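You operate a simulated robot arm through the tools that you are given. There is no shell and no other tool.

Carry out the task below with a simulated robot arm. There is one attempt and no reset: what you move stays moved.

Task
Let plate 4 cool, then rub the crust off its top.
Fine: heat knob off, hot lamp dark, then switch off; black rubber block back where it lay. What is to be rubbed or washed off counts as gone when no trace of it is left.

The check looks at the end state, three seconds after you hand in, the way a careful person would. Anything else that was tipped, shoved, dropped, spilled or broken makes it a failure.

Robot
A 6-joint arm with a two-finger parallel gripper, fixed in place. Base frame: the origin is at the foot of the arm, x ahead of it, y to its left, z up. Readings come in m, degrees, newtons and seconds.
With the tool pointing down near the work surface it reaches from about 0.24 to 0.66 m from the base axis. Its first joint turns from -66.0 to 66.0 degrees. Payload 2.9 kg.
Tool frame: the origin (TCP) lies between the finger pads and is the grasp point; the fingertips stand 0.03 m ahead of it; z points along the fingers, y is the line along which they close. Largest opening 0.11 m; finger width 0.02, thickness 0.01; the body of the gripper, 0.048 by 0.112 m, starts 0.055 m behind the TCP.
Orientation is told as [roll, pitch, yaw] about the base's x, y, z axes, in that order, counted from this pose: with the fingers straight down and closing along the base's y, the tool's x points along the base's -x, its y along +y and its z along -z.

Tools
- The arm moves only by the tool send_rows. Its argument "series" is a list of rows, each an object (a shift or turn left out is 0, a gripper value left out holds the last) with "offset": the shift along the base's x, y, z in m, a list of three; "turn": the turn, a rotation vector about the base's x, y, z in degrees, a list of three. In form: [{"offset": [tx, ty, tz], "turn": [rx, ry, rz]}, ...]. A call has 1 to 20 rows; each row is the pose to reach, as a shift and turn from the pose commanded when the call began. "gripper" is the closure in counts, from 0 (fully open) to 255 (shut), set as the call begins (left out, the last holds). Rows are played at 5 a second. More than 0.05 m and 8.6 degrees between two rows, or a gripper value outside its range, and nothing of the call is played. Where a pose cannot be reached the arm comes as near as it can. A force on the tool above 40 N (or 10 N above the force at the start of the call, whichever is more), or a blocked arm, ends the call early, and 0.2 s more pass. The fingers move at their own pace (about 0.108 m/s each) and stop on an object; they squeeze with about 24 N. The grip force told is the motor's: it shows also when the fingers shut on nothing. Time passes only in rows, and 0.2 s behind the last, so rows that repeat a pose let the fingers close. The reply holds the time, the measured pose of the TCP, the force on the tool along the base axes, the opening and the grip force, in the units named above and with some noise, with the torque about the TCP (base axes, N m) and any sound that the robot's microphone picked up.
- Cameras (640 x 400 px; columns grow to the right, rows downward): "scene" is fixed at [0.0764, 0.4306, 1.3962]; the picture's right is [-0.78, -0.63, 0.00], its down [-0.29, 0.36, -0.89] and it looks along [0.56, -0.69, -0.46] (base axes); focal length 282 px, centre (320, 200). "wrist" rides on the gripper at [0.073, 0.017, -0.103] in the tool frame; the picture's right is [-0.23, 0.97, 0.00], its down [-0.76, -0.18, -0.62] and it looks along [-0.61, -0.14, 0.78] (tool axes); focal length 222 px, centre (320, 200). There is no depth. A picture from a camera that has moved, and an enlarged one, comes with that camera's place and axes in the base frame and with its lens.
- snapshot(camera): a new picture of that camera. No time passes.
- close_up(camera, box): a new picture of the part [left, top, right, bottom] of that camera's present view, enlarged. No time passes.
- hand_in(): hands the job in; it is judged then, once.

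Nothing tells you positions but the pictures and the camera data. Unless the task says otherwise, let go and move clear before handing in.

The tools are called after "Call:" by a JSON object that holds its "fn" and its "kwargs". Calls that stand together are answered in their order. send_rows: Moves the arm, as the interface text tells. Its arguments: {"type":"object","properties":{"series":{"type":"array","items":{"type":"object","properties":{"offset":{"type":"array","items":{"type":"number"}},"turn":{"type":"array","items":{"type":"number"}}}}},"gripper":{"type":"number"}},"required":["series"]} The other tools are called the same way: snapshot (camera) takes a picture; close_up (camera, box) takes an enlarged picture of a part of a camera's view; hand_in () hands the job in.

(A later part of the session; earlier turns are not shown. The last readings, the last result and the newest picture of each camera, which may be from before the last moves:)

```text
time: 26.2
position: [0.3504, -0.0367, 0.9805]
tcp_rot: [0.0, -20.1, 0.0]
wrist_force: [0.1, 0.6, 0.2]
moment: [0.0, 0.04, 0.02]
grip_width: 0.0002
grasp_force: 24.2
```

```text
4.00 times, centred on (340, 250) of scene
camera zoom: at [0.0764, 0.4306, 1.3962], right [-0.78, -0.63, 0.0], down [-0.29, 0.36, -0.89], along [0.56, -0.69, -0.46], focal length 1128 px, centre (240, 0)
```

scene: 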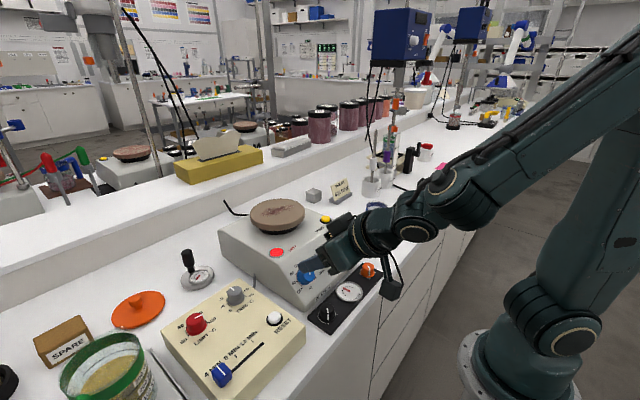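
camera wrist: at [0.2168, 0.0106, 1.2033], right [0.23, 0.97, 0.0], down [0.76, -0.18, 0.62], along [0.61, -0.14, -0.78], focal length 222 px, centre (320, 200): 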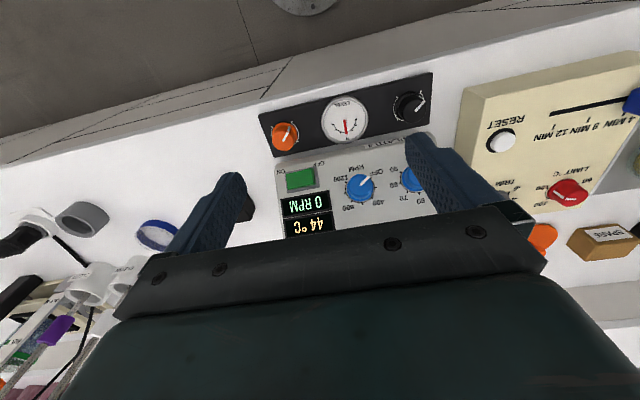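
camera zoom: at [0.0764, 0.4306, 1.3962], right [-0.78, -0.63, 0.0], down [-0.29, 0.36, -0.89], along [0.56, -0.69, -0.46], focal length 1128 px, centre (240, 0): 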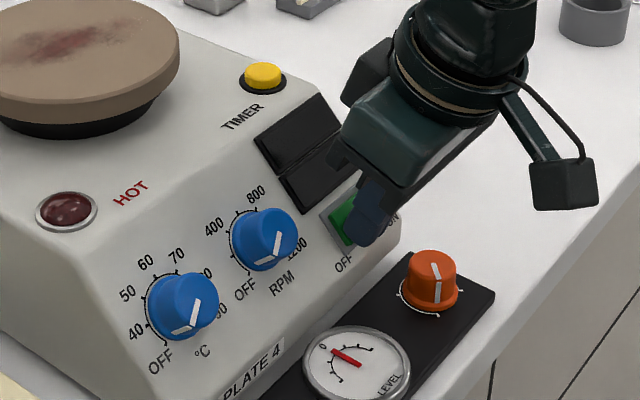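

The displays went dark, so the switch is off. I'll back away and go look at the black rubber block.

Call:
{"fn": "send_rows", "kwargs": {"series": [{"offset": [-0.009, 0, 0.009]}, {"offset": [-0.017, 0, 0.018]}, {"offset": [-0.017, 0, 0.05]}, {"offset": [-0.017, 0, 0.085]}, {"offset": [-0.012, -0.02, 0.12], "turn": [0, 5, 0]}, {"offset": [-0.005, -0.05, 0.12], "turn": [0, 10, 0]}, {"offset": [0.0, -0.09, 0.12], "turn": [0, 15, 0]}, {"offset": [0.01, -0.133, 0.12], "turn": [0, 20, 0]}, {"offset": [0.01, -0.133, 0.12], "turn": [0, 20, 0]}]}}

Call:
{"fn": "send_rows", "kwargs": {"series": [{"offset": [0, 0, 0]}, {"offset": [0, 0, 0]}, {"offset": [0, 0, 0]}], "gripper": 0}}

Call:
{"fn": "snapshot", "kwargs": {"camera": "wrist"}}

Call:
{"fn": "close_up", "kwargs": {"camera": "wrist", "box": [280, 110, 380, 200]}}

Call:
{"fn": "close_up", "kwargs": {"camera": "scene", "box": [260, 190, 420, 310]}}

```text
time: 28.2
position: [0.3594, -0.1691, 1.1021]
tcp_rot: [0.0, 0.0, 0.0]
wrist_force: [-0.2, 0.4, 0.6]
moment: [-0.01, -0.02, -0.01]
grip_width: 0.0
grasp_force: 24.4
```

```text
time: 29.0
position: [0.359, -0.1684, 1.1016]
tcp_rot: [0.0, 0.0, 0.1]
wrist_force: [0.5, -0.1, 0.1]
moment: [-0.03, 0.02, 0.01]
grip_width: 0.1099
grasp_force: 0.0
```

```text
taken
camera wrist: at [0.2858, -0.1526, 1.2048], right [0.23, 0.97, 0.0], down [0.76, -0.18, 0.62], along [0.61, -0.14, -0.78], focal length 222 px, centre (320, 200)
```

wrist: 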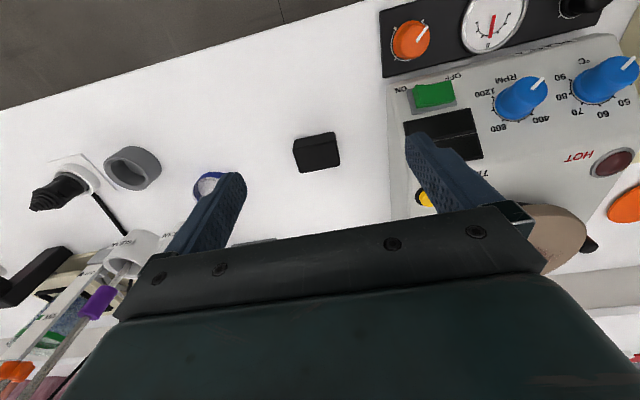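

```text
4.44 times, centred on (330, 155) of wrist
camera zoom: at [0.2858, -0.1526, 1.2048], right [0.23, 0.97, 0.0], down [0.76, -0.18, 0.62], along [0.61, -0.14, -0.78], focal length 987 px, centre (276, 400)
```

zoom: 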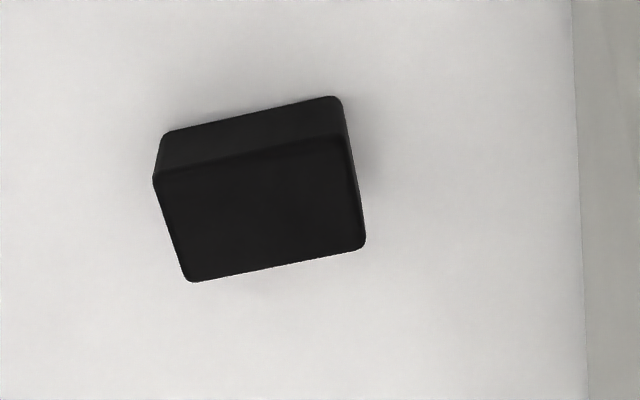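

```text
3.33 times, centred on (340, 250) of scene
camera zoom: at [0.0764, 0.4306, 1.3962], right [-0.78, -0.63, 0.0], down [-0.29, 0.36, -0.89], along [0.56, -0.69, -0.46], focal length 940 px, centre (253, 33)
```

zoom: 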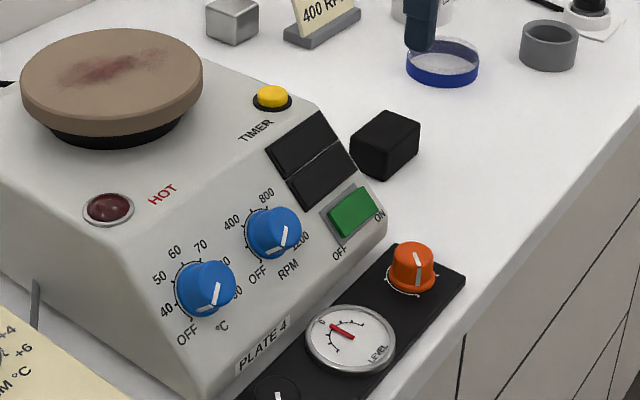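

Block measured: roughly x 0.409–0.446, y -0.219 to -0.160, z 0.894–0.929, square with the axes. Before taking it, I'll look at the plate top closely to fix its height and the crust's extent.

Call:
{"fn": "send_rows", "kwargs": {"series": [{"offset": [0.0, 0.02, 0.03]}, {"offset": [0.015, 0.05, 0.06]}, {"offset": [0.04, 0.085, 0.09]}, {"offset": [0.065, 0.12, 0.1]}, {"offset": [0.085, 0.16, 0.1]}, {"offset": [0.1, 0.189, 0.1]}, {"offset": [0.1, 0.189, 0.1]}, {"offset": [0.1, 0.189, 0.1]}]}}

Call:
{"fn": "snapshot", "kwargs": {"camera": "wrist"}}

Call:
{"fn": "close_up", "kwargs": {"camera": "wrist", "box": [240, 70, 410, 210]}}

```text
refused: row 3 steps farther than a row can; nothing moved
```

```text
taken
camera wrist: at [0.2858, -0.1526, 1.2048], right [0.23, 0.97, 0.0], down [0.76, -0.18, 0.62], along [0.61, -0.14, -0.78], focal length 222 px, centre (320, 200)
```

wrist: 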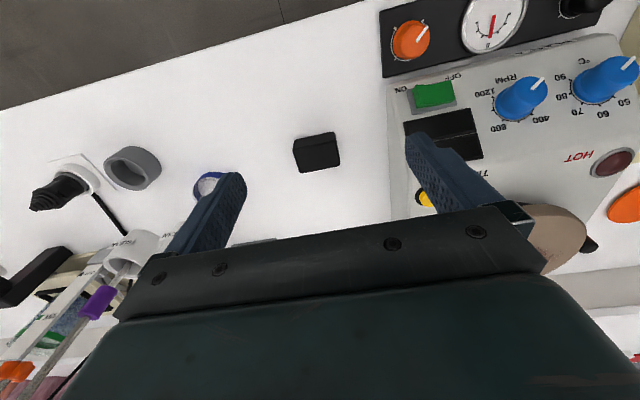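

```text
2.86 times, centred on (325, 140) of wrist
camera zoom: at [0.2858, -0.1526, 1.2048], right [0.23, 0.97, 0.0], down [0.76, -0.18, 0.62], along [0.61, -0.14, -0.78], focal length 635 px, centre (306, 371)
```

zoom: 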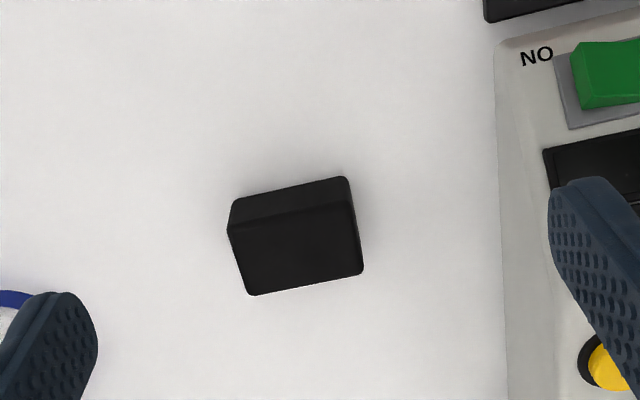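

A row stepped too far and nothing moved. I'll resend with smaller steps.

Call:
{"fn": "send_rows", "kwargs": {"series": [{"offset": [0.0, 0.01, 0.04]}, {"offset": [0.01, 0.035, 0.07]}, {"offset": [0.025, 0.065, 0.095]}, {"offset": [0.045, 0.1, 0.1]}, {"offset": [0.065, 0.135, 0.1]}, {"offset": [0.085, 0.165, 0.1]}, {"offset": [0.1, 0.189, 0.1]}, {"offset": [0.1, 0.189, 0.1]}, {"offset": [0.1, 0.189, 0.1]}]}}

Call:
{"fn": "snapshot", "kwargs": {"camera": "wrist"}}

Call:
{"fn": "close_up", "kwargs": {"camera": "wrist", "box": [240, 70, 410, 210]}}

```text
time: 31.0
position: [0.4619, 0.0197, 1.2026]
tcp_rot: [0.0, 0.0, 0.0]
wrist_force: [0.0, 0.3, 0.8]
moment: [0.0, 0.0, 0.0]
grip_width: 0.11
grasp_force: 0.0
```

```text
taken
camera wrist: at [0.3888, 0.0355, 1.3064], right [0.23, 0.97, 0.0], down [0.76, -0.18, 0.62], along [0.61, -0.14, -0.78], focal length 222 px, centre (320, 200)
```

wrist: 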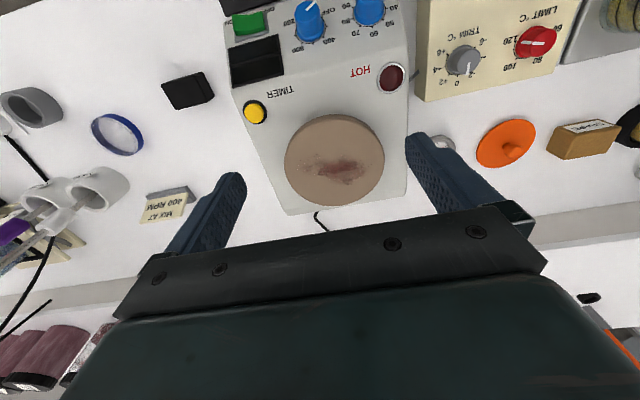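

```text
2.86 times, centred on (325, 140) of wrist
camera zoom: at [0.3888, 0.0355, 1.3064], right [0.23, 0.97, 0.0], down [0.76, -0.18, 0.62], along [0.61, -0.14, -0.78], focal length 635 px, centre (306, 371)
```

zoom: 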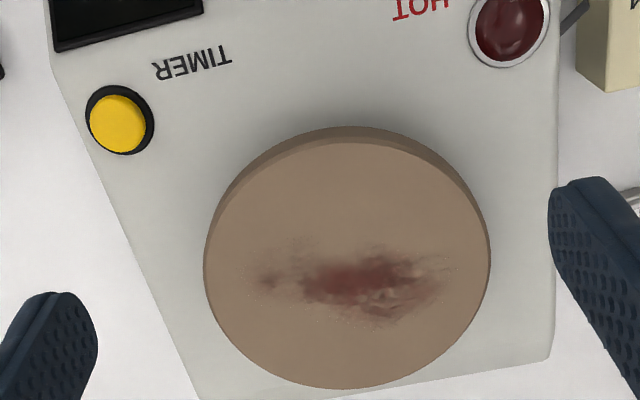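

The plate top comes out at z ≈ 1.05, centre (0.542, 0.021), diameter 0.13; the crust spans about x 0.515–0.572, y -0.027–0.073. Now I'll go above the block with open fingers.

Call:
{"fn": "send_rows", "kwargs": {"series": [{"offset": [-0.007, -0.042, -0.006]}, {"offset": [-0.014, -0.084, -0.012]}, {"offset": [-0.021, -0.126, -0.02]}, {"offset": [-0.028, -0.168, -0.03]}, {"offset": [-0.0344, -0.2097, -0.045]}, {"offset": [-0.0344, -0.2097, -0.09]}, {"offset": [-0.0344, -0.2097, -0.135]}, {"offset": [-0.0344, -0.2097, -0.18]}, {"offset": [-0.0344, -0.2097, -0.2]}, {"offset": [-0.0344, -0.2097, -0.2]}, {"offset": [-0.0344, -0.2097, -0.2]}]}}

Call:
{"fn": "close_up", "kwargs": {"camera": "wrist", "box": [220, 80, 420, 220]}}

Call:
{"fn": "close_up", "kwargs": {"camera": "scene", "box": [310, 180, 430, 280]}}

```text
time: 33.4
position: [0.4282, -0.1901, 1.0007]
tcp_rot: [0.1, -0.1, 0.0]
wrist_force: [-0.1, -0.3, 0.7]
moment: [0.0, -0.02, 0.0]
grip_width: 0.1101
grasp_force: 0.2
```

```text
2.86 times, centred on (320, 150) of wrist
camera zoom: at [0.3537, -0.1744, 1.1042], right [0.23, 0.97, 0.0], down [0.76, -0.18, 0.62], along [0.61, -0.14, -0.78], focal length 635 px, centre (320, 343)
```

zoom: 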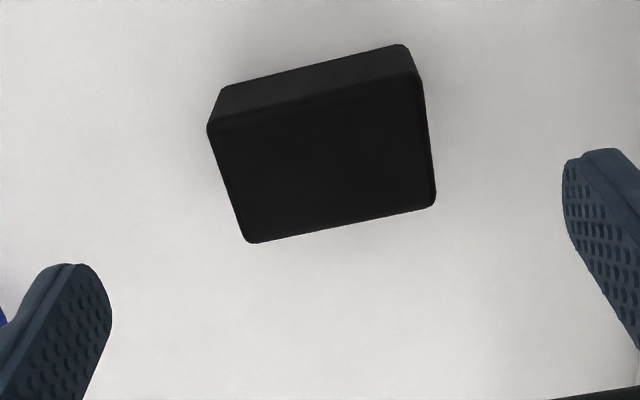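

```text
4.00 times, centred on (370, 230) of scene
camera zoom: at [0.0764, 0.4306, 1.3962], right [-0.78, -0.63, 0.0], down [-0.29, 0.36, -0.89], along [0.56, -0.69, -0.46], focal length 1128 px, centre (120, 80)
```

zoom: 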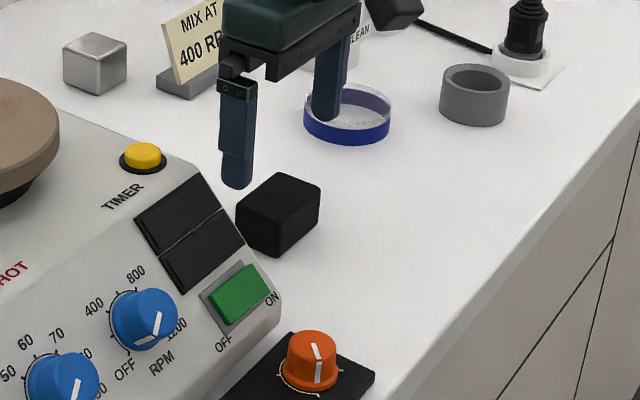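

The block is centred at (0.427, -0.189) under the gripper with zero yaw. I'll descend and grip it.

Call:
{"fn": "send_rows", "kwargs": {"series": [{"offset": [-0.001, 0.0007, -0.025]}, {"offset": [-0.001, 0.0007, -0.045]}, {"offset": [-0.001, 0.0007, -0.058]}, {"offset": [-0.001, 0.0007, -0.0667]}, {"offset": [-0.001, 0.0007, -0.0667]}, {"offset": [-0.001, 0.0007, -0.0667]}]}}

Call:
{"fn": "close_up", "kwargs": {"camera": "scene", "box": [310, 180, 430, 280]}}

Call:
{"fn": "snapshot", "kwargs": {"camera": "wrist"}}

```text
time: 34.8
position: [0.4257, -0.189, 0.9341]
tcp_rot: [0.0, -0.2, 0.0]
wrist_force: [0.8, 0.8, -0.3]
moment: [0.03, 0.03, 0.02]
grip_width: 0.1104
grasp_force: 0.0
```

```text
4.00 times, centred on (370, 230) of scene
camera zoom: at [0.0764, 0.4306, 1.3962], right [-0.78, -0.63, 0.0], down [-0.29, 0.36, -0.89], along [0.56, -0.69, -0.46], focal length 1128 px, centre (120, 80)
```

zoom: 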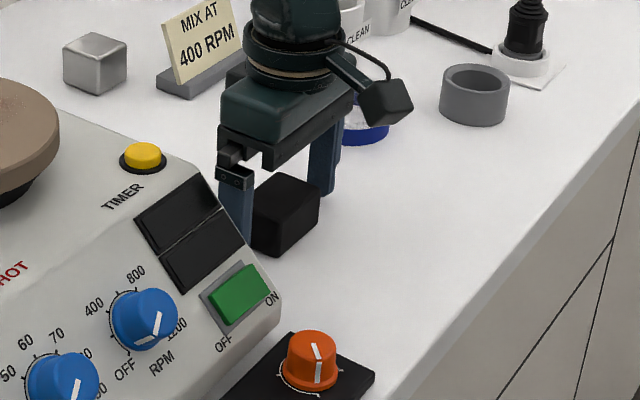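

```text
taken
camera wrist: at [0.3516, -0.1742, 1.0371], right [0.23, 0.97, 0.0], down [0.76, -0.18, 0.62], along [0.61, -0.14, -0.78], focal length 222 px, centre (320, 200)
```

wrist: 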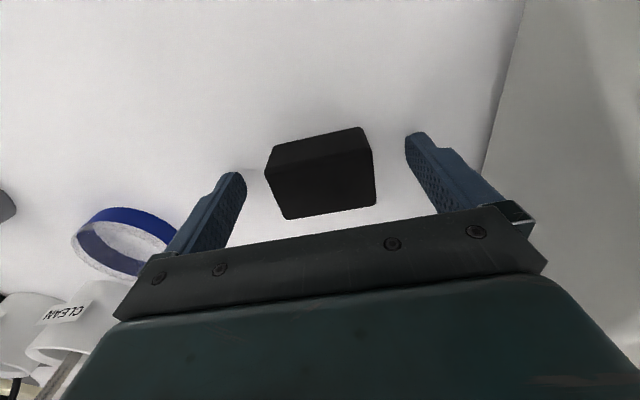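

The fingers straddle the block; closing.

Call:
{"fn": "send_rows", "kwargs": {"series": [{"offset": [0, 0, 0]}, {"offset": [0, 0, 0]}, {"offset": [0, 0, 0]}, {"offset": [0, 0, 0]}], "gripper": 255}}

Call:
{"fn": "snapshot", "kwargs": {"camera": "wrist"}}

```text
time: 35.8
position: [0.4264, -0.1897, 0.9335]
tcp_rot: [0.0, -0.1, 0.0]
wrist_force: [0.1, 0.6, -0.1]
moment: [-0.01, 0.02, 0.01]
grip_width: 0.0596
grasp_force: 24.2
```

```text
taken
camera wrist: at [0.3517, -0.1742, 1.0372], right [0.23, 0.97, 0.0], down [0.76, -0.18, 0.62], along [0.61, -0.14, -0.78], focal length 222 px, centre (320, 200)
```

wrist: 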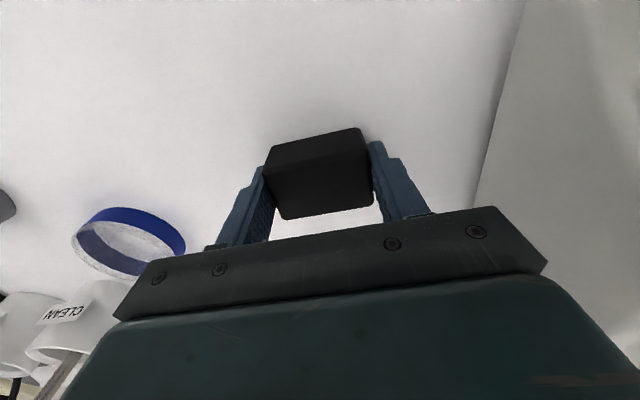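

Block held (0.0596 m). Lifting straight up and carrying it above the plate.

Call:
{"fn": "send_rows", "kwargs": {"series": [{"offset": [0, 0, 0.03]}, {"offset": [0, 0, 0.075]}, {"offset": [0, 0, 0.12]}, {"offset": [0, 0, 0.165]}, {"offset": [0, 0, 0.21]}, {"offset": [0.02, 0.04, 0.22]}, {"offset": [0.04, 0.08, 0.22]}, {"offset": [0.06, 0.12, 0.22]}, {"offset": [0.08, 0.16, 0.22]}, {"offset": [0.1, 0.195, 0.22]}, {"offset": [0.117, 0.209, 0.22]}, {"offset": [0.117, 0.209, 0.22]}]}}

Call:
{"fn": "snapshot", "kwargs": {"camera": "wrist"}}

Call:
{"fn": "snapshot", "kwargs": {"camera": "scene"}}

```text
time: 38.4
position: [0.5453, 0.0196, 1.1548]
tcp_rot: [-0.1, 0.0, 0.0]
wrist_force: [0.2, -0.4, -0.1]
moment: [-0.01, -0.01, 0.01]
grip_width: 0.0
grasp_force: 23.8
```

```text
taken
camera wrist: at [0.4709, 0.0354, 1.2581], right [0.23, 0.97, 0.0], down [0.76, -0.18, 0.62], along [0.61, -0.14, -0.78], focal length 222 px, centre (320, 200)
```

wrist: 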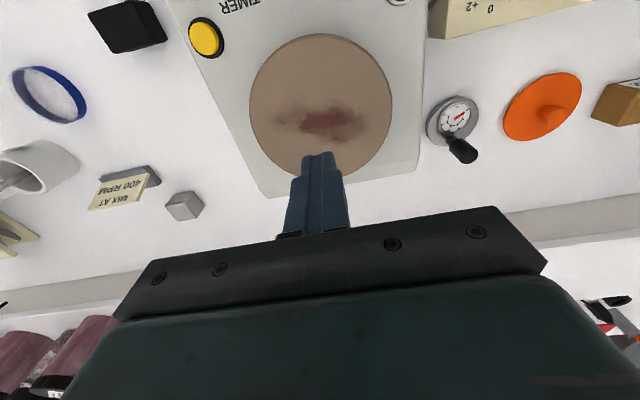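

```text
taken
```

scene: 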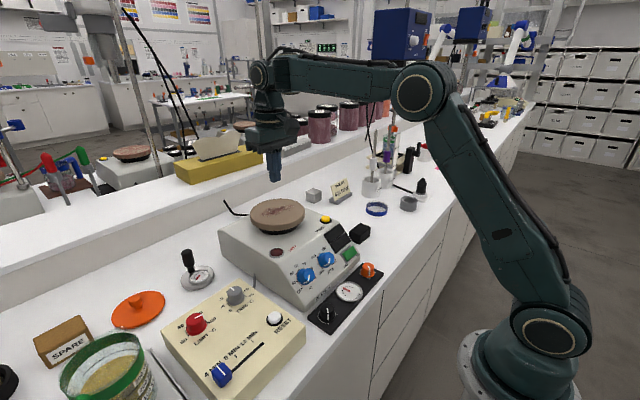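

The block slipped out of the grip and stayed behind near its place. I'll check where it lies now.

Call:
{"fn": "close_up", "kwargs": {"camera": "scene", "box": [330, 210, 410, 260]}}

Call:
{"fn": "close_up", "kwargs": {"camera": "wrist", "box": [70, 0, 190, 75]}}

Call:
{"fn": "close_up", "kwargs": {"camera": "wrist", "box": [230, 20, 410, 190]}}

```text
8.00 times, centred on (370, 235) of scene
camera zoom: at [0.0764, 0.4307, 1.3962], right [-0.78, -0.63, 0.0], down [-0.29, 0.36, -0.89], along [0.56, -0.69, -0.46], focal length 2256 px, centre (-80, -80)
```

zoom: 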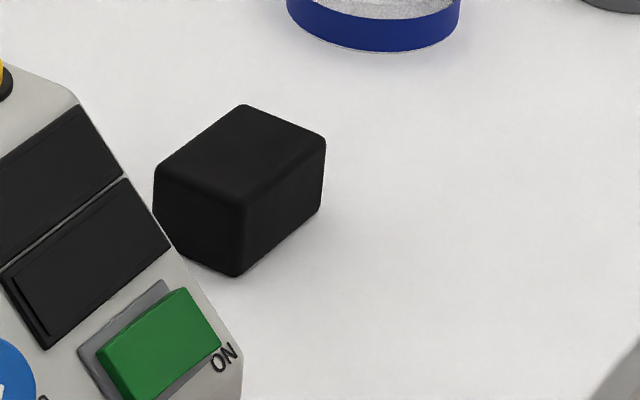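

```text
5.33 times, centred on (130, 38) of wrist
camera zoom: at [0.4709, 0.0354, 1.2581], right [0.23, 0.97, 0.0], down [0.76, -0.18, 0.62], along [0.61, -0.14, -0.78], focal length 1185 px, centre (1333, 1067)
```

zoom: 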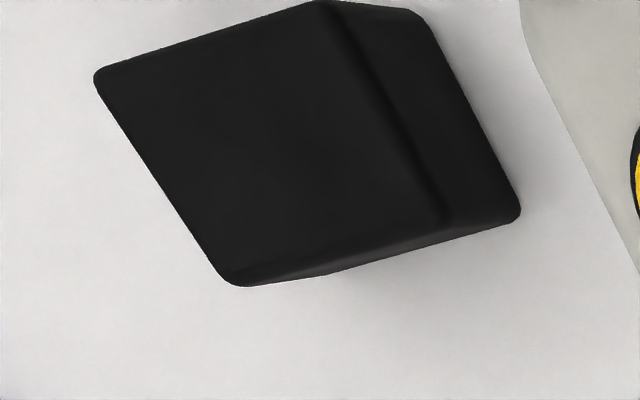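

```text
2.35 times, centred on (320, 105) of wrist
camera zoom: at [0.4709, 0.0354, 1.2581], right [0.23, 0.97, 0.0], down [0.76, -0.18, 0.62], along [0.61, -0.14, -0.78], focal length 523 px, centre (320, 424)
```

zoom: 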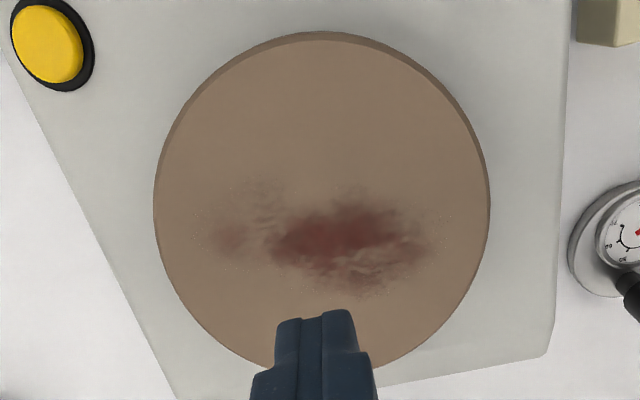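

The block is upright and only about 2 mm off its spot, so the tip-only grip simply didn't hold. I'll return, re-measure it, and grip deeper with a slow lift.

Call:
{"fn": "send_rows", "kwargs": {"series": [{"offset": [-0.02, -0.03, 0.01]}, {"offset": [-0.04, -0.07, 0.01]}, {"offset": [-0.06, -0.11, 0.01]}, {"offset": [-0.08, -0.15, 0.01]}, {"offset": [-0.1, -0.185, 0.0]}, {"offset": [-0.118, -0.209, -0.02]}, {"offset": [-0.118, -0.209, -0.065]}, {"offset": [-0.118, -0.209, -0.11]}, {"offset": [-0.118, -0.209, -0.15]}, {"offset": [-0.118, -0.209, -0.155]}, {"offset": [-0.118, -0.209, -0.155]}], "gripper": 0}}

Call:
{"fn": "close_up", "kwargs": {"camera": "wrist", "box": [220, 80, 420, 220]}}

```text
time: 40.8
position: [0.4237, -0.19, 1.0001]
tcp_rot: [0.0, -0.1, 0.0]
wrist_force: [-0.4, 0.0, 0.3]
moment: [-0.04, -0.01, -0.03]
grip_width: 0.11
grasp_force: 0.0
```

```text
2.86 times, centred on (320, 150) of wrist
camera zoom: at [0.3505, -0.1732, 1.1029], right [0.23, 0.97, 0.0], down [0.76, -0.18, 0.62], along [0.61, -0.14, -0.78], focal length 635 px, centre (320, 343)
```

zoom: 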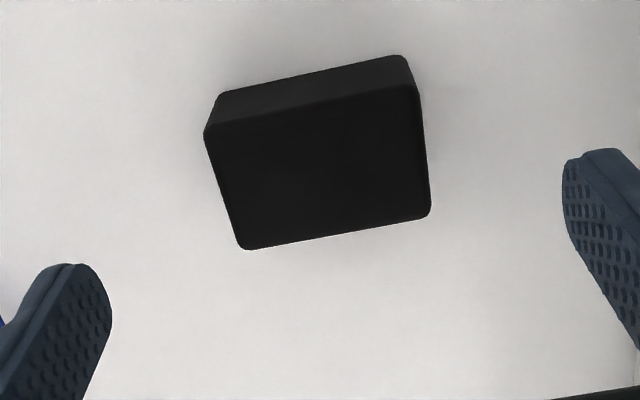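

The block moved only ~1.5 mm and 1°. Descending deeper this time, then closing and lifting slowly by a few centimetres to test.

Call:
{"fn": "send_rows", "kwargs": {"series": [{"offset": [0.002, 0, -0.03]}, {"offset": [0.002, 0, -0.055]}, {"offset": [0.002, 0, -0.066]}, {"offset": [0.002, 0, -0.071]}, {"offset": [0.002, 0, -0.0745]}, {"offset": [0.002, 0, -0.0745]}]}}

Call:
{"fn": "send_rows", "kwargs": {"series": [{"offset": [0, 0, 0]}, {"offset": [0, 0, 0]}, {"offset": [0, 0, 0]}, {"offset": [0, 0, 0]}, {"offset": [0, 0, 0]}], "gripper": 255}}

Call:
{"fn": "send_rows", "kwargs": {"series": [{"offset": [0, 0, 0.001]}, {"offset": [0, 0, 0.002]}, {"offset": [0, 0, 0.003]}, {"offset": [0, 0, 0.004]}, {"offset": [0, 0, 0.006]}, {"offset": [0, 0, 0.008]}, {"offset": [0, 0, 0.01]}, {"offset": [0, 0, 0.012]}]}}

Call:
{"fn": "snapshot", "kwargs": {"camera": "wrist"}}

Call:
{"fn": "close_up", "kwargs": {"camera": "scene", "box": [330, 190, 430, 270]}}

```text
time: 42.0
position: [0.4272, -0.189, 0.9292]
tcp_rot: [0.0, -0.3, 0.0]
wrist_force: [-2.9, 0.6, 3.9]
moment: [0.2, 0.15, 0.2]
grip_width: 0.1102
grasp_force: 0.0
stopped in row 5: the force on the tool passed its limit at 50 N (the readings are from after the stop); the commanded pose is now the measured one
```

```text
time: 43.2
position: [0.4274, -0.1878, 0.9291]
tcp_rot: [-0.2, -0.4, 0.2]
wrist_force: [3.5, 0.3, 8.9]
moment: [0.07, -0.08, -0.11]
grip_width: 0.0598
grasp_force: 24.7
```

```text
time: 45.0
position: [0.4261, -0.1899, 0.941]
tcp_rot: [0.0, -0.2, 0.2]
wrist_force: [-0.1, 0.7, -0.9]
moment: [0.04, 0.01, 0.01]
grip_width: 0.0596
grasp_force: 23.7
```

```text
taken
camera wrist: at [0.3526, -0.1733, 1.0445], right [0.23, 0.97, 0.0], down [0.76, -0.18, 0.63], along [0.61, -0.14, -0.78], focal length 222 px, centre (320, 200)
```

wrist: 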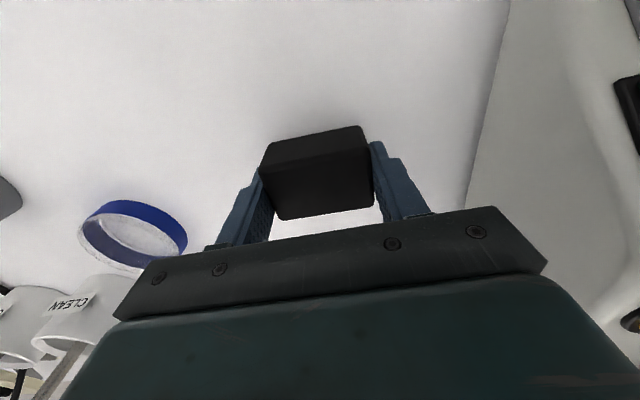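

```text
5.00 times, centred on (380, 230) of scene
camera zoom: at [0.0764, 0.4306, 1.3962], right [-0.78, -0.63, 0.0], down [-0.29, 0.36, -0.89], along [0.56, -0.69, -0.46], focal length 1410 px, centre (20, 50)
```

zoom: 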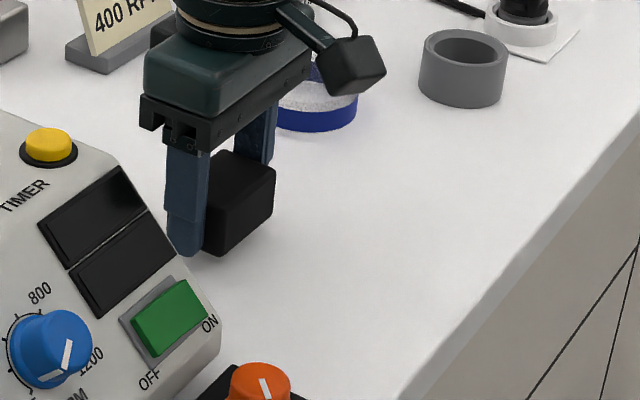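

Table contact shows the surface is near z 0.899, so this grip is as deep as possible, and the block seems to come along. I'll lift slowly further and check.

Call:
{"fn": "send_rows", "kwargs": {"series": [{"offset": [0, 0, 0.002]}, {"offset": [0, 0, 0.005]}, {"offset": [0, 0, 0.009]}, {"offset": [0, 0, 0.013]}, {"offset": [0, 0, 0.018]}, {"offset": [0, 0, 0.023]}, {"offset": [0, 0, 0.028]}, {"offset": [0, 0, 0.032]}, {"offset": [0, 0, 0.034]}]}}

Call:
{"fn": "snapshot", "kwargs": {"camera": "wrist"}}

Call:
{"fn": "close_up", "kwargs": {"camera": "scene", "box": [330, 190, 430, 270]}}

```text
time: 47.0
position: [0.426, -0.1898, 0.9756]
tcp_rot: [0.0, -0.2, 0.1]
wrist_force: [-0.1, -0.7, -0.8]
moment: [-0.02, -0.01, 0.03]
grip_width: 0.0596
grasp_force: 24.5
```

```text
taken
camera wrist: at [0.3526, -0.1736, 1.0786], right [0.23, 0.97, 0.0], down [0.76, -0.18, 0.63], along [0.61, -0.14, -0.78], focal length 222 px, centre (320, 200)
```

wrist: 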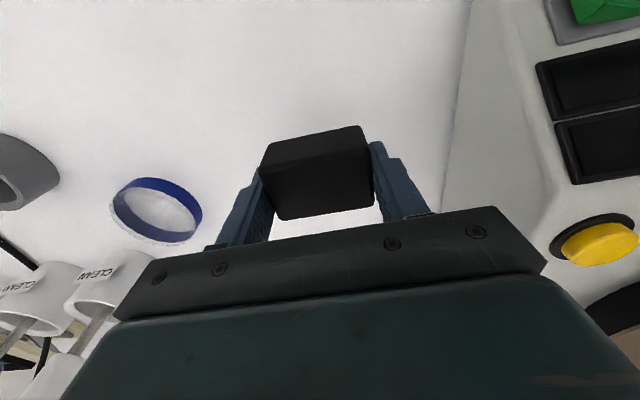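

```text
5.00 times, centred on (380, 230) of scene
camera zoom: at [0.0764, 0.4306, 1.3962], right [-0.78, -0.63, 0.0], down [-0.29, 0.36, -0.89], along [0.56, -0.69, -0.46], focal length 1410 px, centre (20, 50)
```

zoom: 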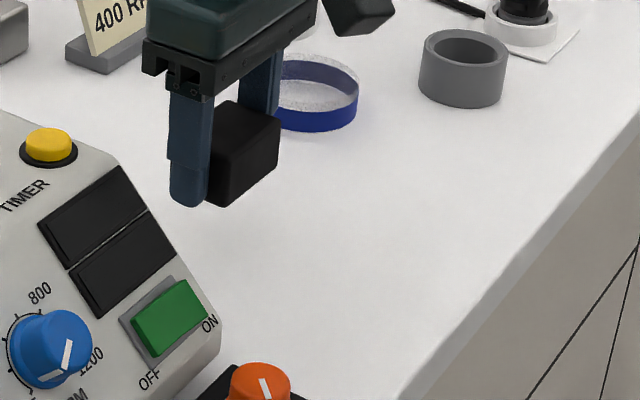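

The block is held and clear of the table. For rubbing I want the block's sole to protrude below the fingertips, so I'll set it down gently, regrip 4 mm higher, and lift slowly.

Call:
{"fn": "send_rows", "kwargs": {"series": [{"offset": [0, 0, -0.01]}, {"offset": [0, 0, -0.02]}, {"offset": [0, 0, -0.03]}, {"offset": [0, 0, -0.038]}, {"offset": [0, 0, -0.042]}, {"offset": [0, 0, -0.044]}, {"offset": [0, 0, -0.0455]}, {"offset": [0, 0, -0.0455]}]}}

Call:
{"fn": "send_rows", "kwargs": {"series": [{"offset": [0, 0, 0]}, {"offset": [0, 0, 0]}, {"offset": [0, 0, 0.002]}, {"offset": [0, 0, 0.0045]}, {"offset": [0, 0, 0.0045]}], "gripper": 95}}

Call:
{"fn": "send_rows", "kwargs": {"series": [{"offset": [0, 0, 0]}, {"offset": [0, 0, 0]}, {"offset": [0, 0, 0]}, {"offset": [0, 0, 0]}, {"offset": [0, 0, 0]}], "gripper": 255}}

Call:
{"fn": "send_rows", "kwargs": {"series": [{"offset": [0, 0, 0.001]}, {"offset": [0, 0, 0.002]}, {"offset": [0, 0, 0.003]}, {"offset": [0, 0, 0.005]}, {"offset": [0, 0, 0.008]}, {"offset": [0, 0, 0.012]}, {"offset": [0, 0, 0.016]}, {"offset": [0, 0, 0.02]}, {"offset": [0, 0, 0.025]}, {"offset": [0, 0, 0.03]}, {"offset": [0, 0, 0.035]}, {"offset": [0, 0, 0.038]}, {"offset": [0, 0, 0.04]}]}}

Call:
{"fn": "snapshot", "kwargs": {"camera": "wrist"}}

Call:
{"fn": "close_up", "kwargs": {"camera": "scene", "box": [330, 190, 430, 270]}}

```text
time: 48.8
position: [0.4257, -0.1874, 0.931]
tcp_rot: [0.0, -0.2, 0.0]
wrist_force: [-0.4, -0.5, 0.5]
moment: [-0.03, -0.07, -0.01]
grip_width: 0.0596
grasp_force: 24.0
```

```text
time: 50.0
position: [0.4261, -0.1874, 0.9361]
tcp_rot: [0.0, -0.3, 0.1]
wrist_force: [0.7, -0.3, 0.4]
moment: [-0.04, -0.02, 0.01]
grip_width: 0.0691
grasp_force: 0.1
```

```text
time: 51.2
position: [0.4265, -0.1883, 0.9351]
tcp_rot: [0.0, -0.2, 0.0]
wrist_force: [0.1, -0.2, 0.5]
moment: [0.0, 0.04, -0.04]
grip_width: 0.0598
grasp_force: 23.8
```

```text
time: 54.0
position: [0.4264, -0.1872, 0.9742]
tcp_rot: [-0.1, -0.2, 0.1]
wrist_force: [0.2, -0.6, -2.1]
moment: [0.0, 0.05, 0.0]
grip_width: 0.0597
grasp_force: 23.6
```

```text
taken
camera wrist: at [0.3527, -0.1724, 1.0777], right [0.23, 0.97, 0.0], down [0.76, -0.18, 0.63], along [0.61, -0.14, -0.78], focal length 222 px, centre (320, 200)
```

wrist: 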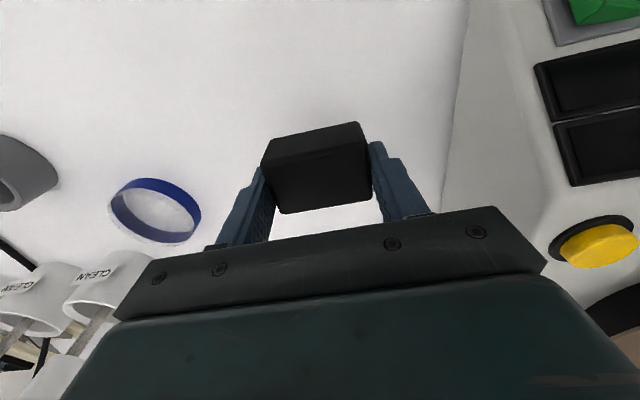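

```text
5.00 times, centred on (380, 230) of scene
camera zoom: at [0.0764, 0.4306, 1.3962], right [-0.78, -0.63, 0.0], down [-0.29, 0.36, -0.89], along [0.56, -0.69, -0.46], focal length 1410 px, centre (20, 50)
```

zoom: 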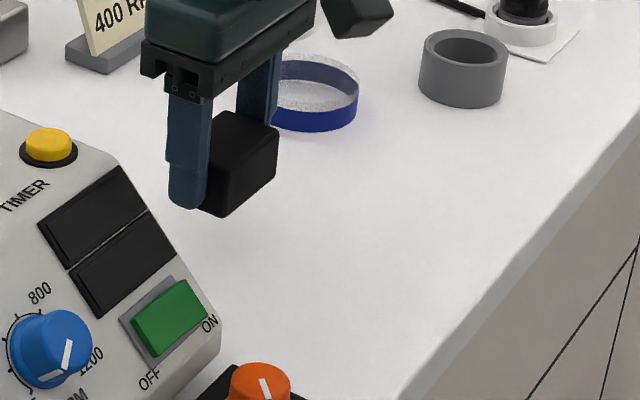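

The block is held with its sole about 6 mm below the fingertips. I'll carry it smoothly up and over the plate.

Call:
{"fn": "send_rows", "kwargs": {"series": [{"offset": [0, 0, 0.005]}, {"offset": [0, 0, 0.015]}, {"offset": [0, 0, 0.03]}, {"offset": [0, 0, 0.05]}, {"offset": [0, 0, 0.075]}, {"offset": [0, 0, 0.1]}, {"offset": [0, 0, 0.12]}, {"offset": [0, 0, 0.14]}, {"offset": [0, 0, 0.155]}, {"offset": [0, 0, 0.163]}, {"offset": [0, 0, 0.166]}, {"offset": [0, 0, 0.166]}]}}

Call:
{"fn": "send_rows", "kwargs": {"series": [{"offset": [0.0024, 0.0042, 0]}, {"offset": [0.0095, 0.0166, 0]}, {"offset": [0.0213, 0.0374, 0]}, {"offset": [0.0356, 0.0623, 0]}, {"offset": [0.0498, 0.0872, 0]}, {"offset": [0.064, 0.1121, 0]}, {"offset": [0.0783, 0.137, 0]}, {"offset": [0.0925, 0.1619, 0]}, {"offset": [0.1044, 0.1826, 0]}, {"offset": [0.1127, 0.1971, 0]}, {"offset": [0.1174, 0.2054, 0]}, {"offset": [0.1186, 0.2075, 0]}, {"offset": [0.1186, 0.2075, 0]}]}}

Call:
{"fn": "snapshot", "kwargs": {"camera": "wrist"}}

Call:
{"fn": "close_up", "kwargs": {"camera": "scene", "box": [210, 120, 370, 240]}}

```text
time: 56.6
position: [0.4267, -0.188, 1.1399]
tcp_rot: [0.0, -0.3, 0.0]
wrist_force: [-0.2, -0.8, -1.2]
moment: [0.04, 0.02, 0.01]
grip_width: 0.0597
grasp_force: 23.9
```

```text
time: 59.4
position: [0.5453, 0.0204, 1.1409]
tcp_rot: [0.0, -0.2, 0.1]
wrist_force: [0.8, -0.9, -1.5]
moment: [0.03, 0.0, 0.01]
grip_width: 0.0594
grasp_force: 24.5
```

```text
taken
camera wrist: at [0.4706, 0.0362, 1.2434], right [0.23, 0.97, 0.0], down [0.76, -0.18, 0.63], along [0.61, -0.14, -0.78], focal length 222 px, centre (320, 200)
```

wrist: 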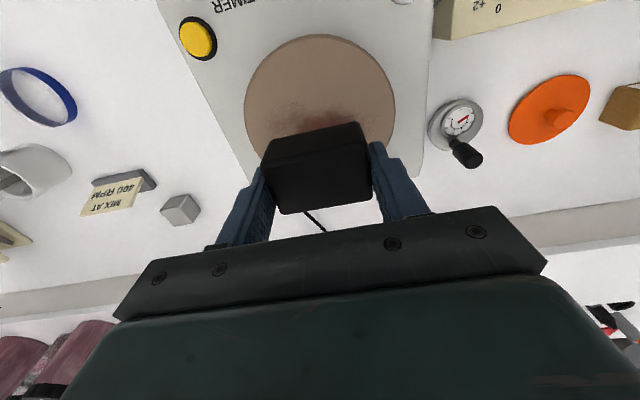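

```text
3.33 times, centred on (290, 180) of scene
camera zoom: at [0.0764, 0.4306, 1.3962], right [-0.78, -0.63, 0.0], down [-0.29, 0.36, -0.89], along [0.56, -0.69, -0.46], focal length 940 px, centre (420, 267)
```

zoom: 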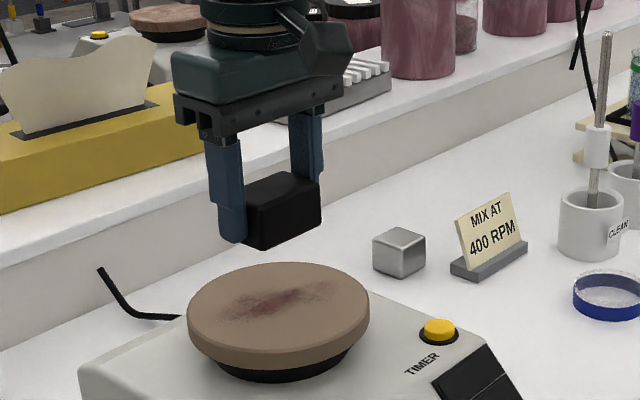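

Block is over the plate. Descending gradually and watching the contact force.

Call:
{"fn": "send_rows", "kwargs": {"series": [{"offset": [0, 0, -0.01]}, {"offset": [0, 0, -0.025]}, {"offset": [0, 0, -0.035]}, {"offset": [0, 0, -0.042]}, {"offset": [0, 0, -0.045]}, {"offset": [0, 0, -0.045]}]}}

Call:
{"fn": "send_rows", "kwargs": {"series": [{"offset": [0, 0, -0.001]}, {"offset": [0, 0, -0.002]}, {"offset": [0, 0, -0.003]}, {"offset": [0, 0, -0.004]}, {"offset": [0, 0, -0.004]}]}}

Call:
{"fn": "close_up", "kwargs": {"camera": "scene", "box": [220, 150, 340, 240]}}

```text
time: 60.8
position: [0.5454, 0.0195, 1.0942]
tcp_rot: [0.0, -0.3, 0.1]
wrist_force: [-0.1, 0.3, -1.3]
moment: [-0.04, 0.0, -0.02]
grip_width: 0.0595
grasp_force: 24.4
```

```text
time: 62.0
position: [0.546, 0.0194, 1.0922]
tcp_rot: [0.0, -0.3, 0.1]
wrist_force: [0.3, 0.0, -0.1]
moment: [-0.02, 0.01, 0.04]
grip_width: 0.0595
grasp_force: 24.0
```

```text
4.44 times, centred on (280, 195) of scene
camera zoom: at [0.0764, 0.4306, 1.3962], right [-0.78, -0.63, 0.0], down [-0.29, 0.36, -0.89], along [0.56, -0.69, -0.46], focal length 1254 px, centre (498, 222)
```

zoom: 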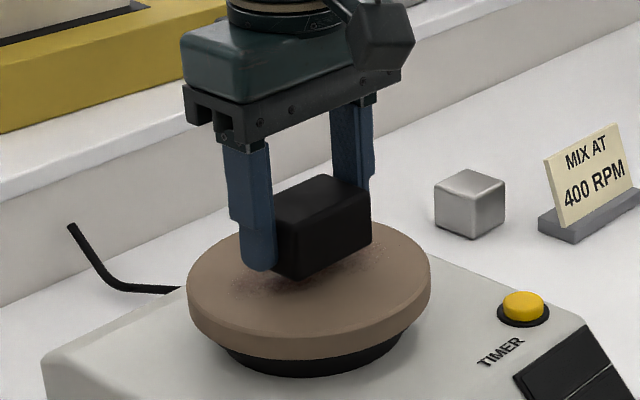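

Call:
{"fn": "send_rows", "kwargs": {"series": [{"offset": [0, 0, -0.001]}, {"offset": [0, 0, -0.0015]}, {"offset": [0, 0, -0.002]}, {"offset": [0, 0, -0.002]}]}}

Call:
{"fn": "send_rows", "kwargs": {"series": [{"offset": [0, 0, -0.0005]}, {"offset": [0, 0, -0.001]}, {"offset": [0, 0, -0.0015]}, {"offset": [0, 0, -0.0015]}]}}

```text
time: 63.0
position: [0.5453, 0.0194, 1.089]
tcp_rot: [0.0, -0.2, 0.2]
wrist_force: [0.9, 0.8, -1.6]
moment: [0.01, 0.03, -0.02]
grip_width: 0.0596
grasp_force: 23.7
```

```text
time: 64.0
position: [0.5442, 0.0189, 1.088]
tcp_rot: [0.0, -0.3, 0.1]
wrist_force: [0.2, -1.0, -2.3]
moment: [-0.04, 0.0, 0.03]
grip_width: 0.0595
grasp_force: 23.4
```

Call:
{"fn": "send_rows", "kwargs": {"series": [{"offset": [0, 0, -0.0005]}, {"offset": [0, 0, -0.001]}, {"offset": [0, 0, -0.0015]}, {"offset": [0, 0, -0.002]}, {"offset": [0, 0, -0.002]}]}}

Call:
{"fn": "close_up", "kwargs": {"camera": "scene", "box": [250, 170, 310, 220]}}

```text
time: 65.2
position: [0.5459, 0.018, 1.0866]
tcp_rot: [0.0, -0.4, 0.0]
wrist_force: [-0.2, -0.7, -0.9]
moment: [-0.01, 0.0, -0.01]
grip_width: 0.0597
grasp_force: 24.0
```

```text
8.00 times, centred on (280, 195) of scene
camera zoom: at [0.0764, 0.4306, 1.3962], right [-0.78, -0.63, 0.0], down [-0.29, 0.36, -0.89], along [0.56, -0.69, -0.46], focal length 2256 px, centre (640, 240)
```

zoom: 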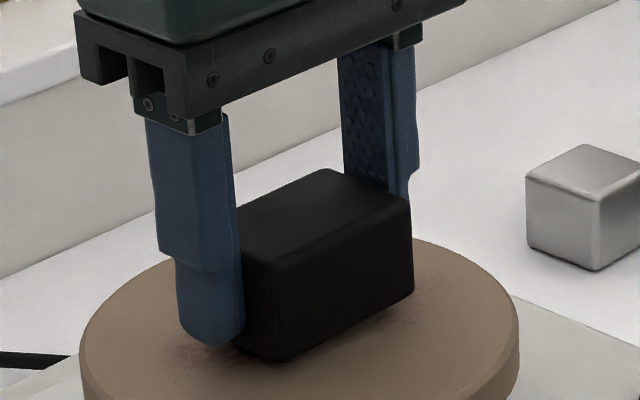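

Call:
{"fn": "send_rows", "kwargs": {"series": [{"offset": [0, 0, -0.0005]}, {"offset": [0, 0, -0.001]}, {"offset": [0, 0, -0.0015]}, {"offset": [0, 0, -0.0015]}]}}

Call:
{"fn": "send_rows", "kwargs": {"series": [{"offset": [0, 0, -0.0005]}, {"offset": [0, 0, -0.001]}, {"offset": [0, 0, -0.0015]}, {"offset": [0, 0, -0.0015]}]}}

```text
time: 66.2
position: [0.5445, 0.0193, 1.0845]
tcp_rot: [0.0, -0.3, 0.1]
wrist_force: [0.0, 0.3, -0.3]
moment: [0.02, -0.01, 0.01]
grip_width: 0.0593
grasp_force: 23.7
```

```text
time: 67.2
position: [0.5464, 0.0196, 1.0828]
tcp_rot: [0.0, -0.2, 0.0]
wrist_force: [0.6, 0.1, -0.7]
moment: [0.03, -0.02, 0.01]
grip_width: 0.0596
grasp_force: 23.8
```

Call:
{"fn": "close_up", "kwargs": {"camera": "scene", "box": [250, 170, 310, 220]}}

Call:
{"fn": "snapshot", "kwargs": {"camera": "wrist"}}

```text
8.00 times, centred on (280, 195) of scene
camera zoom: at [0.0764, 0.4306, 1.3962], right [-0.78, -0.63, 0.0], down [-0.29, 0.36, -0.89], along [0.56, -0.69, -0.46], focal length 2256 px, centre (640, 240)
```

zoom: 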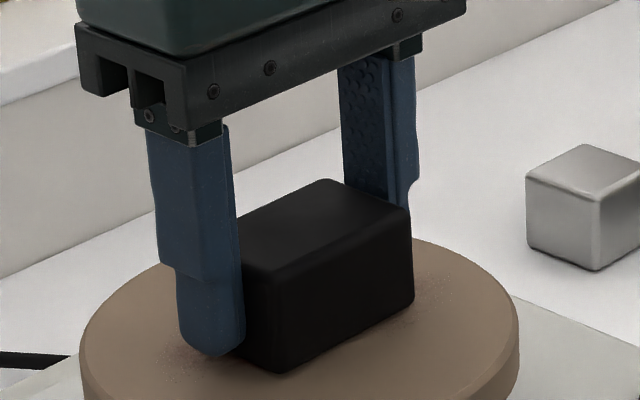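

```text
taken
camera wrist: at [0.4711, 0.0348, 1.1857], right [0.23, 0.97, 0.0], down [0.76, -0.18, 0.63], along [0.61, -0.14, -0.78], focal length 222 px, centre (320, 200)
```

wrist: 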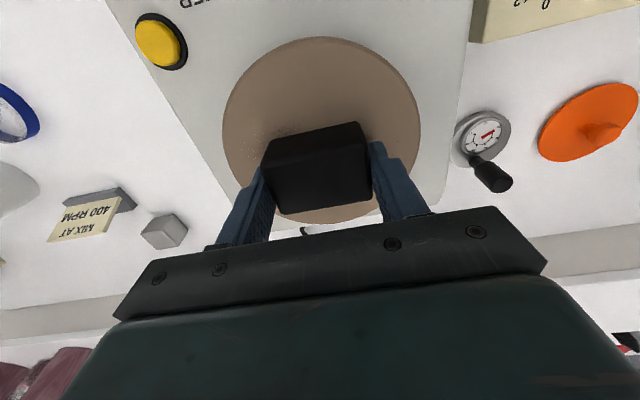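

No contact yet; the block is still moving freely. Continuing down in small steps.

Call:
{"fn": "send_rows", "kwargs": {"series": [{"offset": [0, 0, -0.0005]}, {"offset": [0, 0, -0.001]}, {"offset": [0, 0, -0.0015]}, {"offset": [0, 0, -0.0015]}]}}

Call:
{"fn": "send_rows", "kwargs": {"series": [{"offset": [0, 0, -0.0005]}, {"offset": [0, 0, -0.001]}, {"offset": [0, 0, -0.001]}]}}

Call:
{"fn": "send_rows", "kwargs": {"series": [{"offset": [0, 0, -0.0005]}, {"offset": [0, 0, -0.001]}, {"offset": [0, 0, -0.001]}]}}

```text
time: 68.2
position: [0.5445, 0.0189, 1.0821]
tcp_rot: [0.0, -0.3, 0.1]
wrist_force: [0.2, -0.6, 1.1]
moment: [0.06, -0.01, 0.02]
grip_width: 0.0595
grasp_force: 23.8
```

```text
time: 69.0
position: [0.5439, 0.0192, 1.081]
tcp_rot: [0.0, -0.3, 0.1]
wrist_force: [0.0, 1.1, 5.0]
moment: [0.02, 0.09, -0.04]
grip_width: 0.0597
grasp_force: 24.5
```

```text
time: 69.8
position: [0.545, 0.0184, 1.0804]
tcp_rot: [0.0, -0.4, 0.1]
wrist_force: [-8.3, 2.4, 19.9]
moment: [0.06, 0.44, -0.02]
grip_width: 0.0598
grasp_force: 24.0
```

Contact at TCP z ≈ 1.081. I'll ease off slightly to ~8–10 N and try a first gentle stroke along y.

Call:
{"fn": "send_rows", "kwargs": {"series": [{"offset": [0, 0, 0.0005]}, {"offset": [0, 0, 0.0005]}]}}

Call:
{"fn": "send_rows", "kwargs": {"series": [{"offset": [0, 0.004, 0]}, {"offset": [0, 0.01, 0]}, {"offset": [0, 0.016, 0]}, {"offset": [0, 0.02, 0]}, {"offset": [0, 0.02, 0]}]}}

Call:
{"fn": "close_up", "kwargs": {"camera": "scene", "box": [210, 150, 370, 290]}}

Call:
{"fn": "snapshot", "kwargs": {"camera": "wrist"}}

```text
time: 70.4
position: [0.5449, 0.0185, 1.0815]
tcp_rot: [0.0, -0.5, 0.2]
wrist_force: [-4.8, 1.0, 23.9]
moment: [0.03, 0.34, 0.04]
grip_width: 0.0592
grasp_force: 23.4
```

```text
time: 71.6
position: [0.545, 0.0378, 1.08]
tcp_rot: [0.0, -0.5, 0.0]
wrist_force: [0.7, -20.4, 24.9]
moment: [-0.65, 0.04, -0.02]
grip_width: 0.0596
grasp_force: 24.0
```

```text
2.86 times, centred on (290, 220) of scene
camera zoom: at [0.076, 0.43, 1.3964], right [-0.78, -0.63, 0.0], down [-0.29, 0.36, -0.89], along [0.56, -0.69, -0.46], focal length 806 px, centre (406, 143)
```

zoom: 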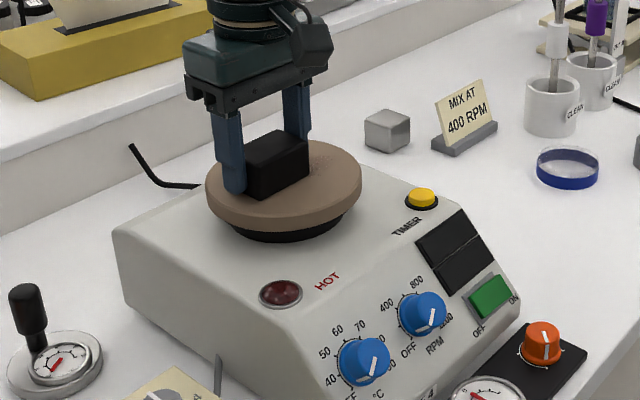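

```text
taken
camera wrist: at [0.471, 0.0532, 1.1842], right [0.23, 0.97, 0.0], down [0.76, -0.18, 0.63], along [0.61, -0.14, -0.78], focal length 222 px, centre (320, 200)
```

wrist: 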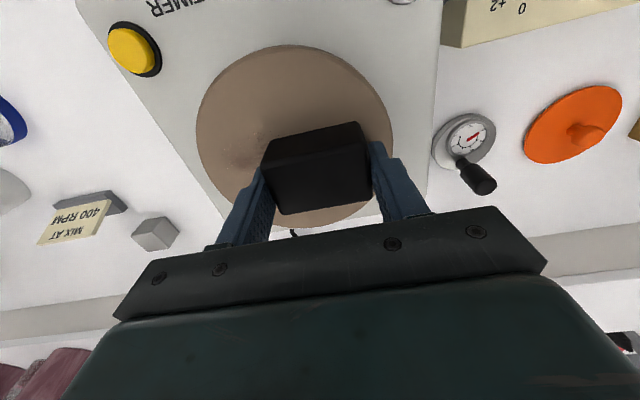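

The crust is coming off where the block passes and the housing hasn't moved, but 25 N is more than needed. I'll ease up by 1 mm and continue strokes.

Call:
{"fn": "send_rows", "kwargs": {"series": [{"offset": [0, 0, 0.0005]}, {"offset": [0, 0, 0.001]}, {"offset": [0, 0, 0.001]}]}}

Call:
{"fn": "send_rows", "kwargs": {"series": [{"offset": [0, -0.006, 0]}, {"offset": [0, -0.014, 0]}, {"offset": [0, -0.022, 0]}, {"offset": [0, -0.03, 0]}, {"offset": [0, -0.038, 0]}, {"offset": [0, -0.045, 0]}, {"offset": [0, -0.05, 0]}, {"offset": [0, -0.05, 0]}]}}

Call:
{"fn": "snapshot", "kwargs": {"camera": "wrist"}}

```text
time: 72.4
position: [0.5453, 0.0386, 1.0815]
tcp_rot: [-0.1, -0.3, 0.1]
wrist_force: [0.5, -16.2, 22.1]
moment: [-0.38, -0.09, -0.08]
grip_width: 0.0595
grasp_force: 24.0
```

```text
time: 74.2
position: [0.5453, -0.0099, 1.0817]
tcp_rot: [0.1, -0.2, 0.1]
wrist_force: [1.8, 14.4, 18.6]
moment: [0.48, -0.15, 0.09]
grip_width: 0.0597
grasp_force: 24.0
```

```text
taken
camera wrist: at [0.471, 0.0051, 1.1842], right [0.23, 0.97, 0.0], down [0.76, -0.18, 0.63], along [0.61, -0.14, -0.78], focal length 222 px, centre (320, 200)
```

wrist: 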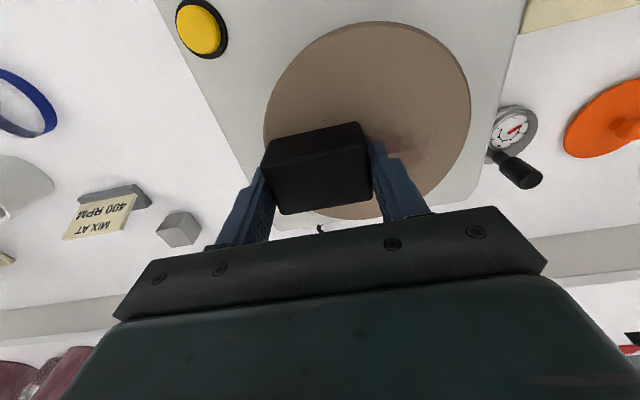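

Call:
{"fn": "send_rows", "kwargs": {"series": [{"offset": [0, 0.006, 0]}, {"offset": [0, 0.015, 0]}, {"offset": [0, 0.024, 0]}, {"offset": [0, 0.033, 0]}, {"offset": [0, 0.042, 0]}, {"offset": [0, 0.051, 0]}, {"offset": [0, 0.059, 0]}, {"offset": [0, 0.065, 0]}, {"offset": [-0.01, 0.065, 0]}, {"offset": [-0.02, 0.065, 0]}, {"offset": [-0.02, 0.059, 0]}, {"offset": [-0.02, 0.05, 0]}, {"offset": [-0.02, 0.041, 0]}, {"offset": [-0.02, 0.032, 0]}, {"offset": [-0.02, 0.023, 0]}, {"offset": [-0.02, 0.014, 0]}, {"offset": [-0.02, 0.006, 0]}, {"offset": [-0.02, 0.0, 0]}]}}

Call:
{"fn": "snapshot", "kwargs": {"camera": "wrist"}}

Call:
{"fn": "close_up", "kwargs": {"camera": "scene", "box": [210, 150, 370, 290]}}

```text
time: 78.0
position: [0.5238, -0.0115, 1.0817]
tcp_rot: [0.0, -0.4, 0.1]
wrist_force: [1.5, 14.7, 18.1]
moment: [0.18, -0.03, -0.01]
grip_width: 0.0595
grasp_force: 23.9
```

```text
taken
camera wrist: at [0.4504, 0.0044, 1.184], right [0.22, 0.97, 0.0], down [0.76, -0.18, 0.63], along [0.61, -0.14, -0.78], focal length 222 px, centre (320, 200)
```

wrist: 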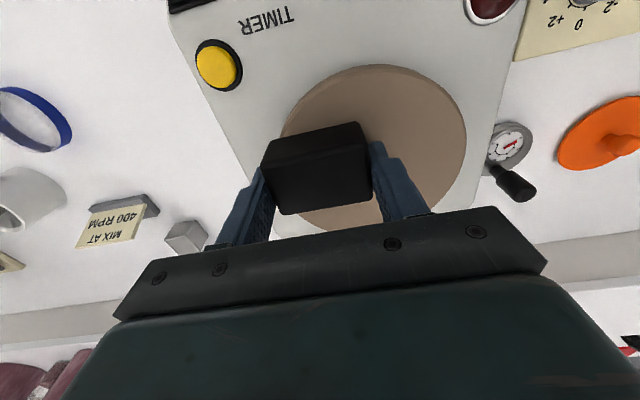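

```text
2.86 times, centred on (290, 220) of scene
camera zoom: at [0.0762, 0.4311, 1.3961], right [-0.78, -0.63, 0.0], down [-0.29, 0.36, -0.89], along [0.56, -0.69, -0.46], focal length 806 px, centre (406, 143)
```

zoom: 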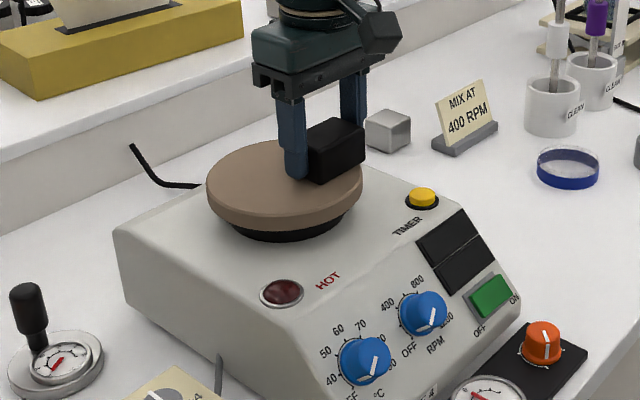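

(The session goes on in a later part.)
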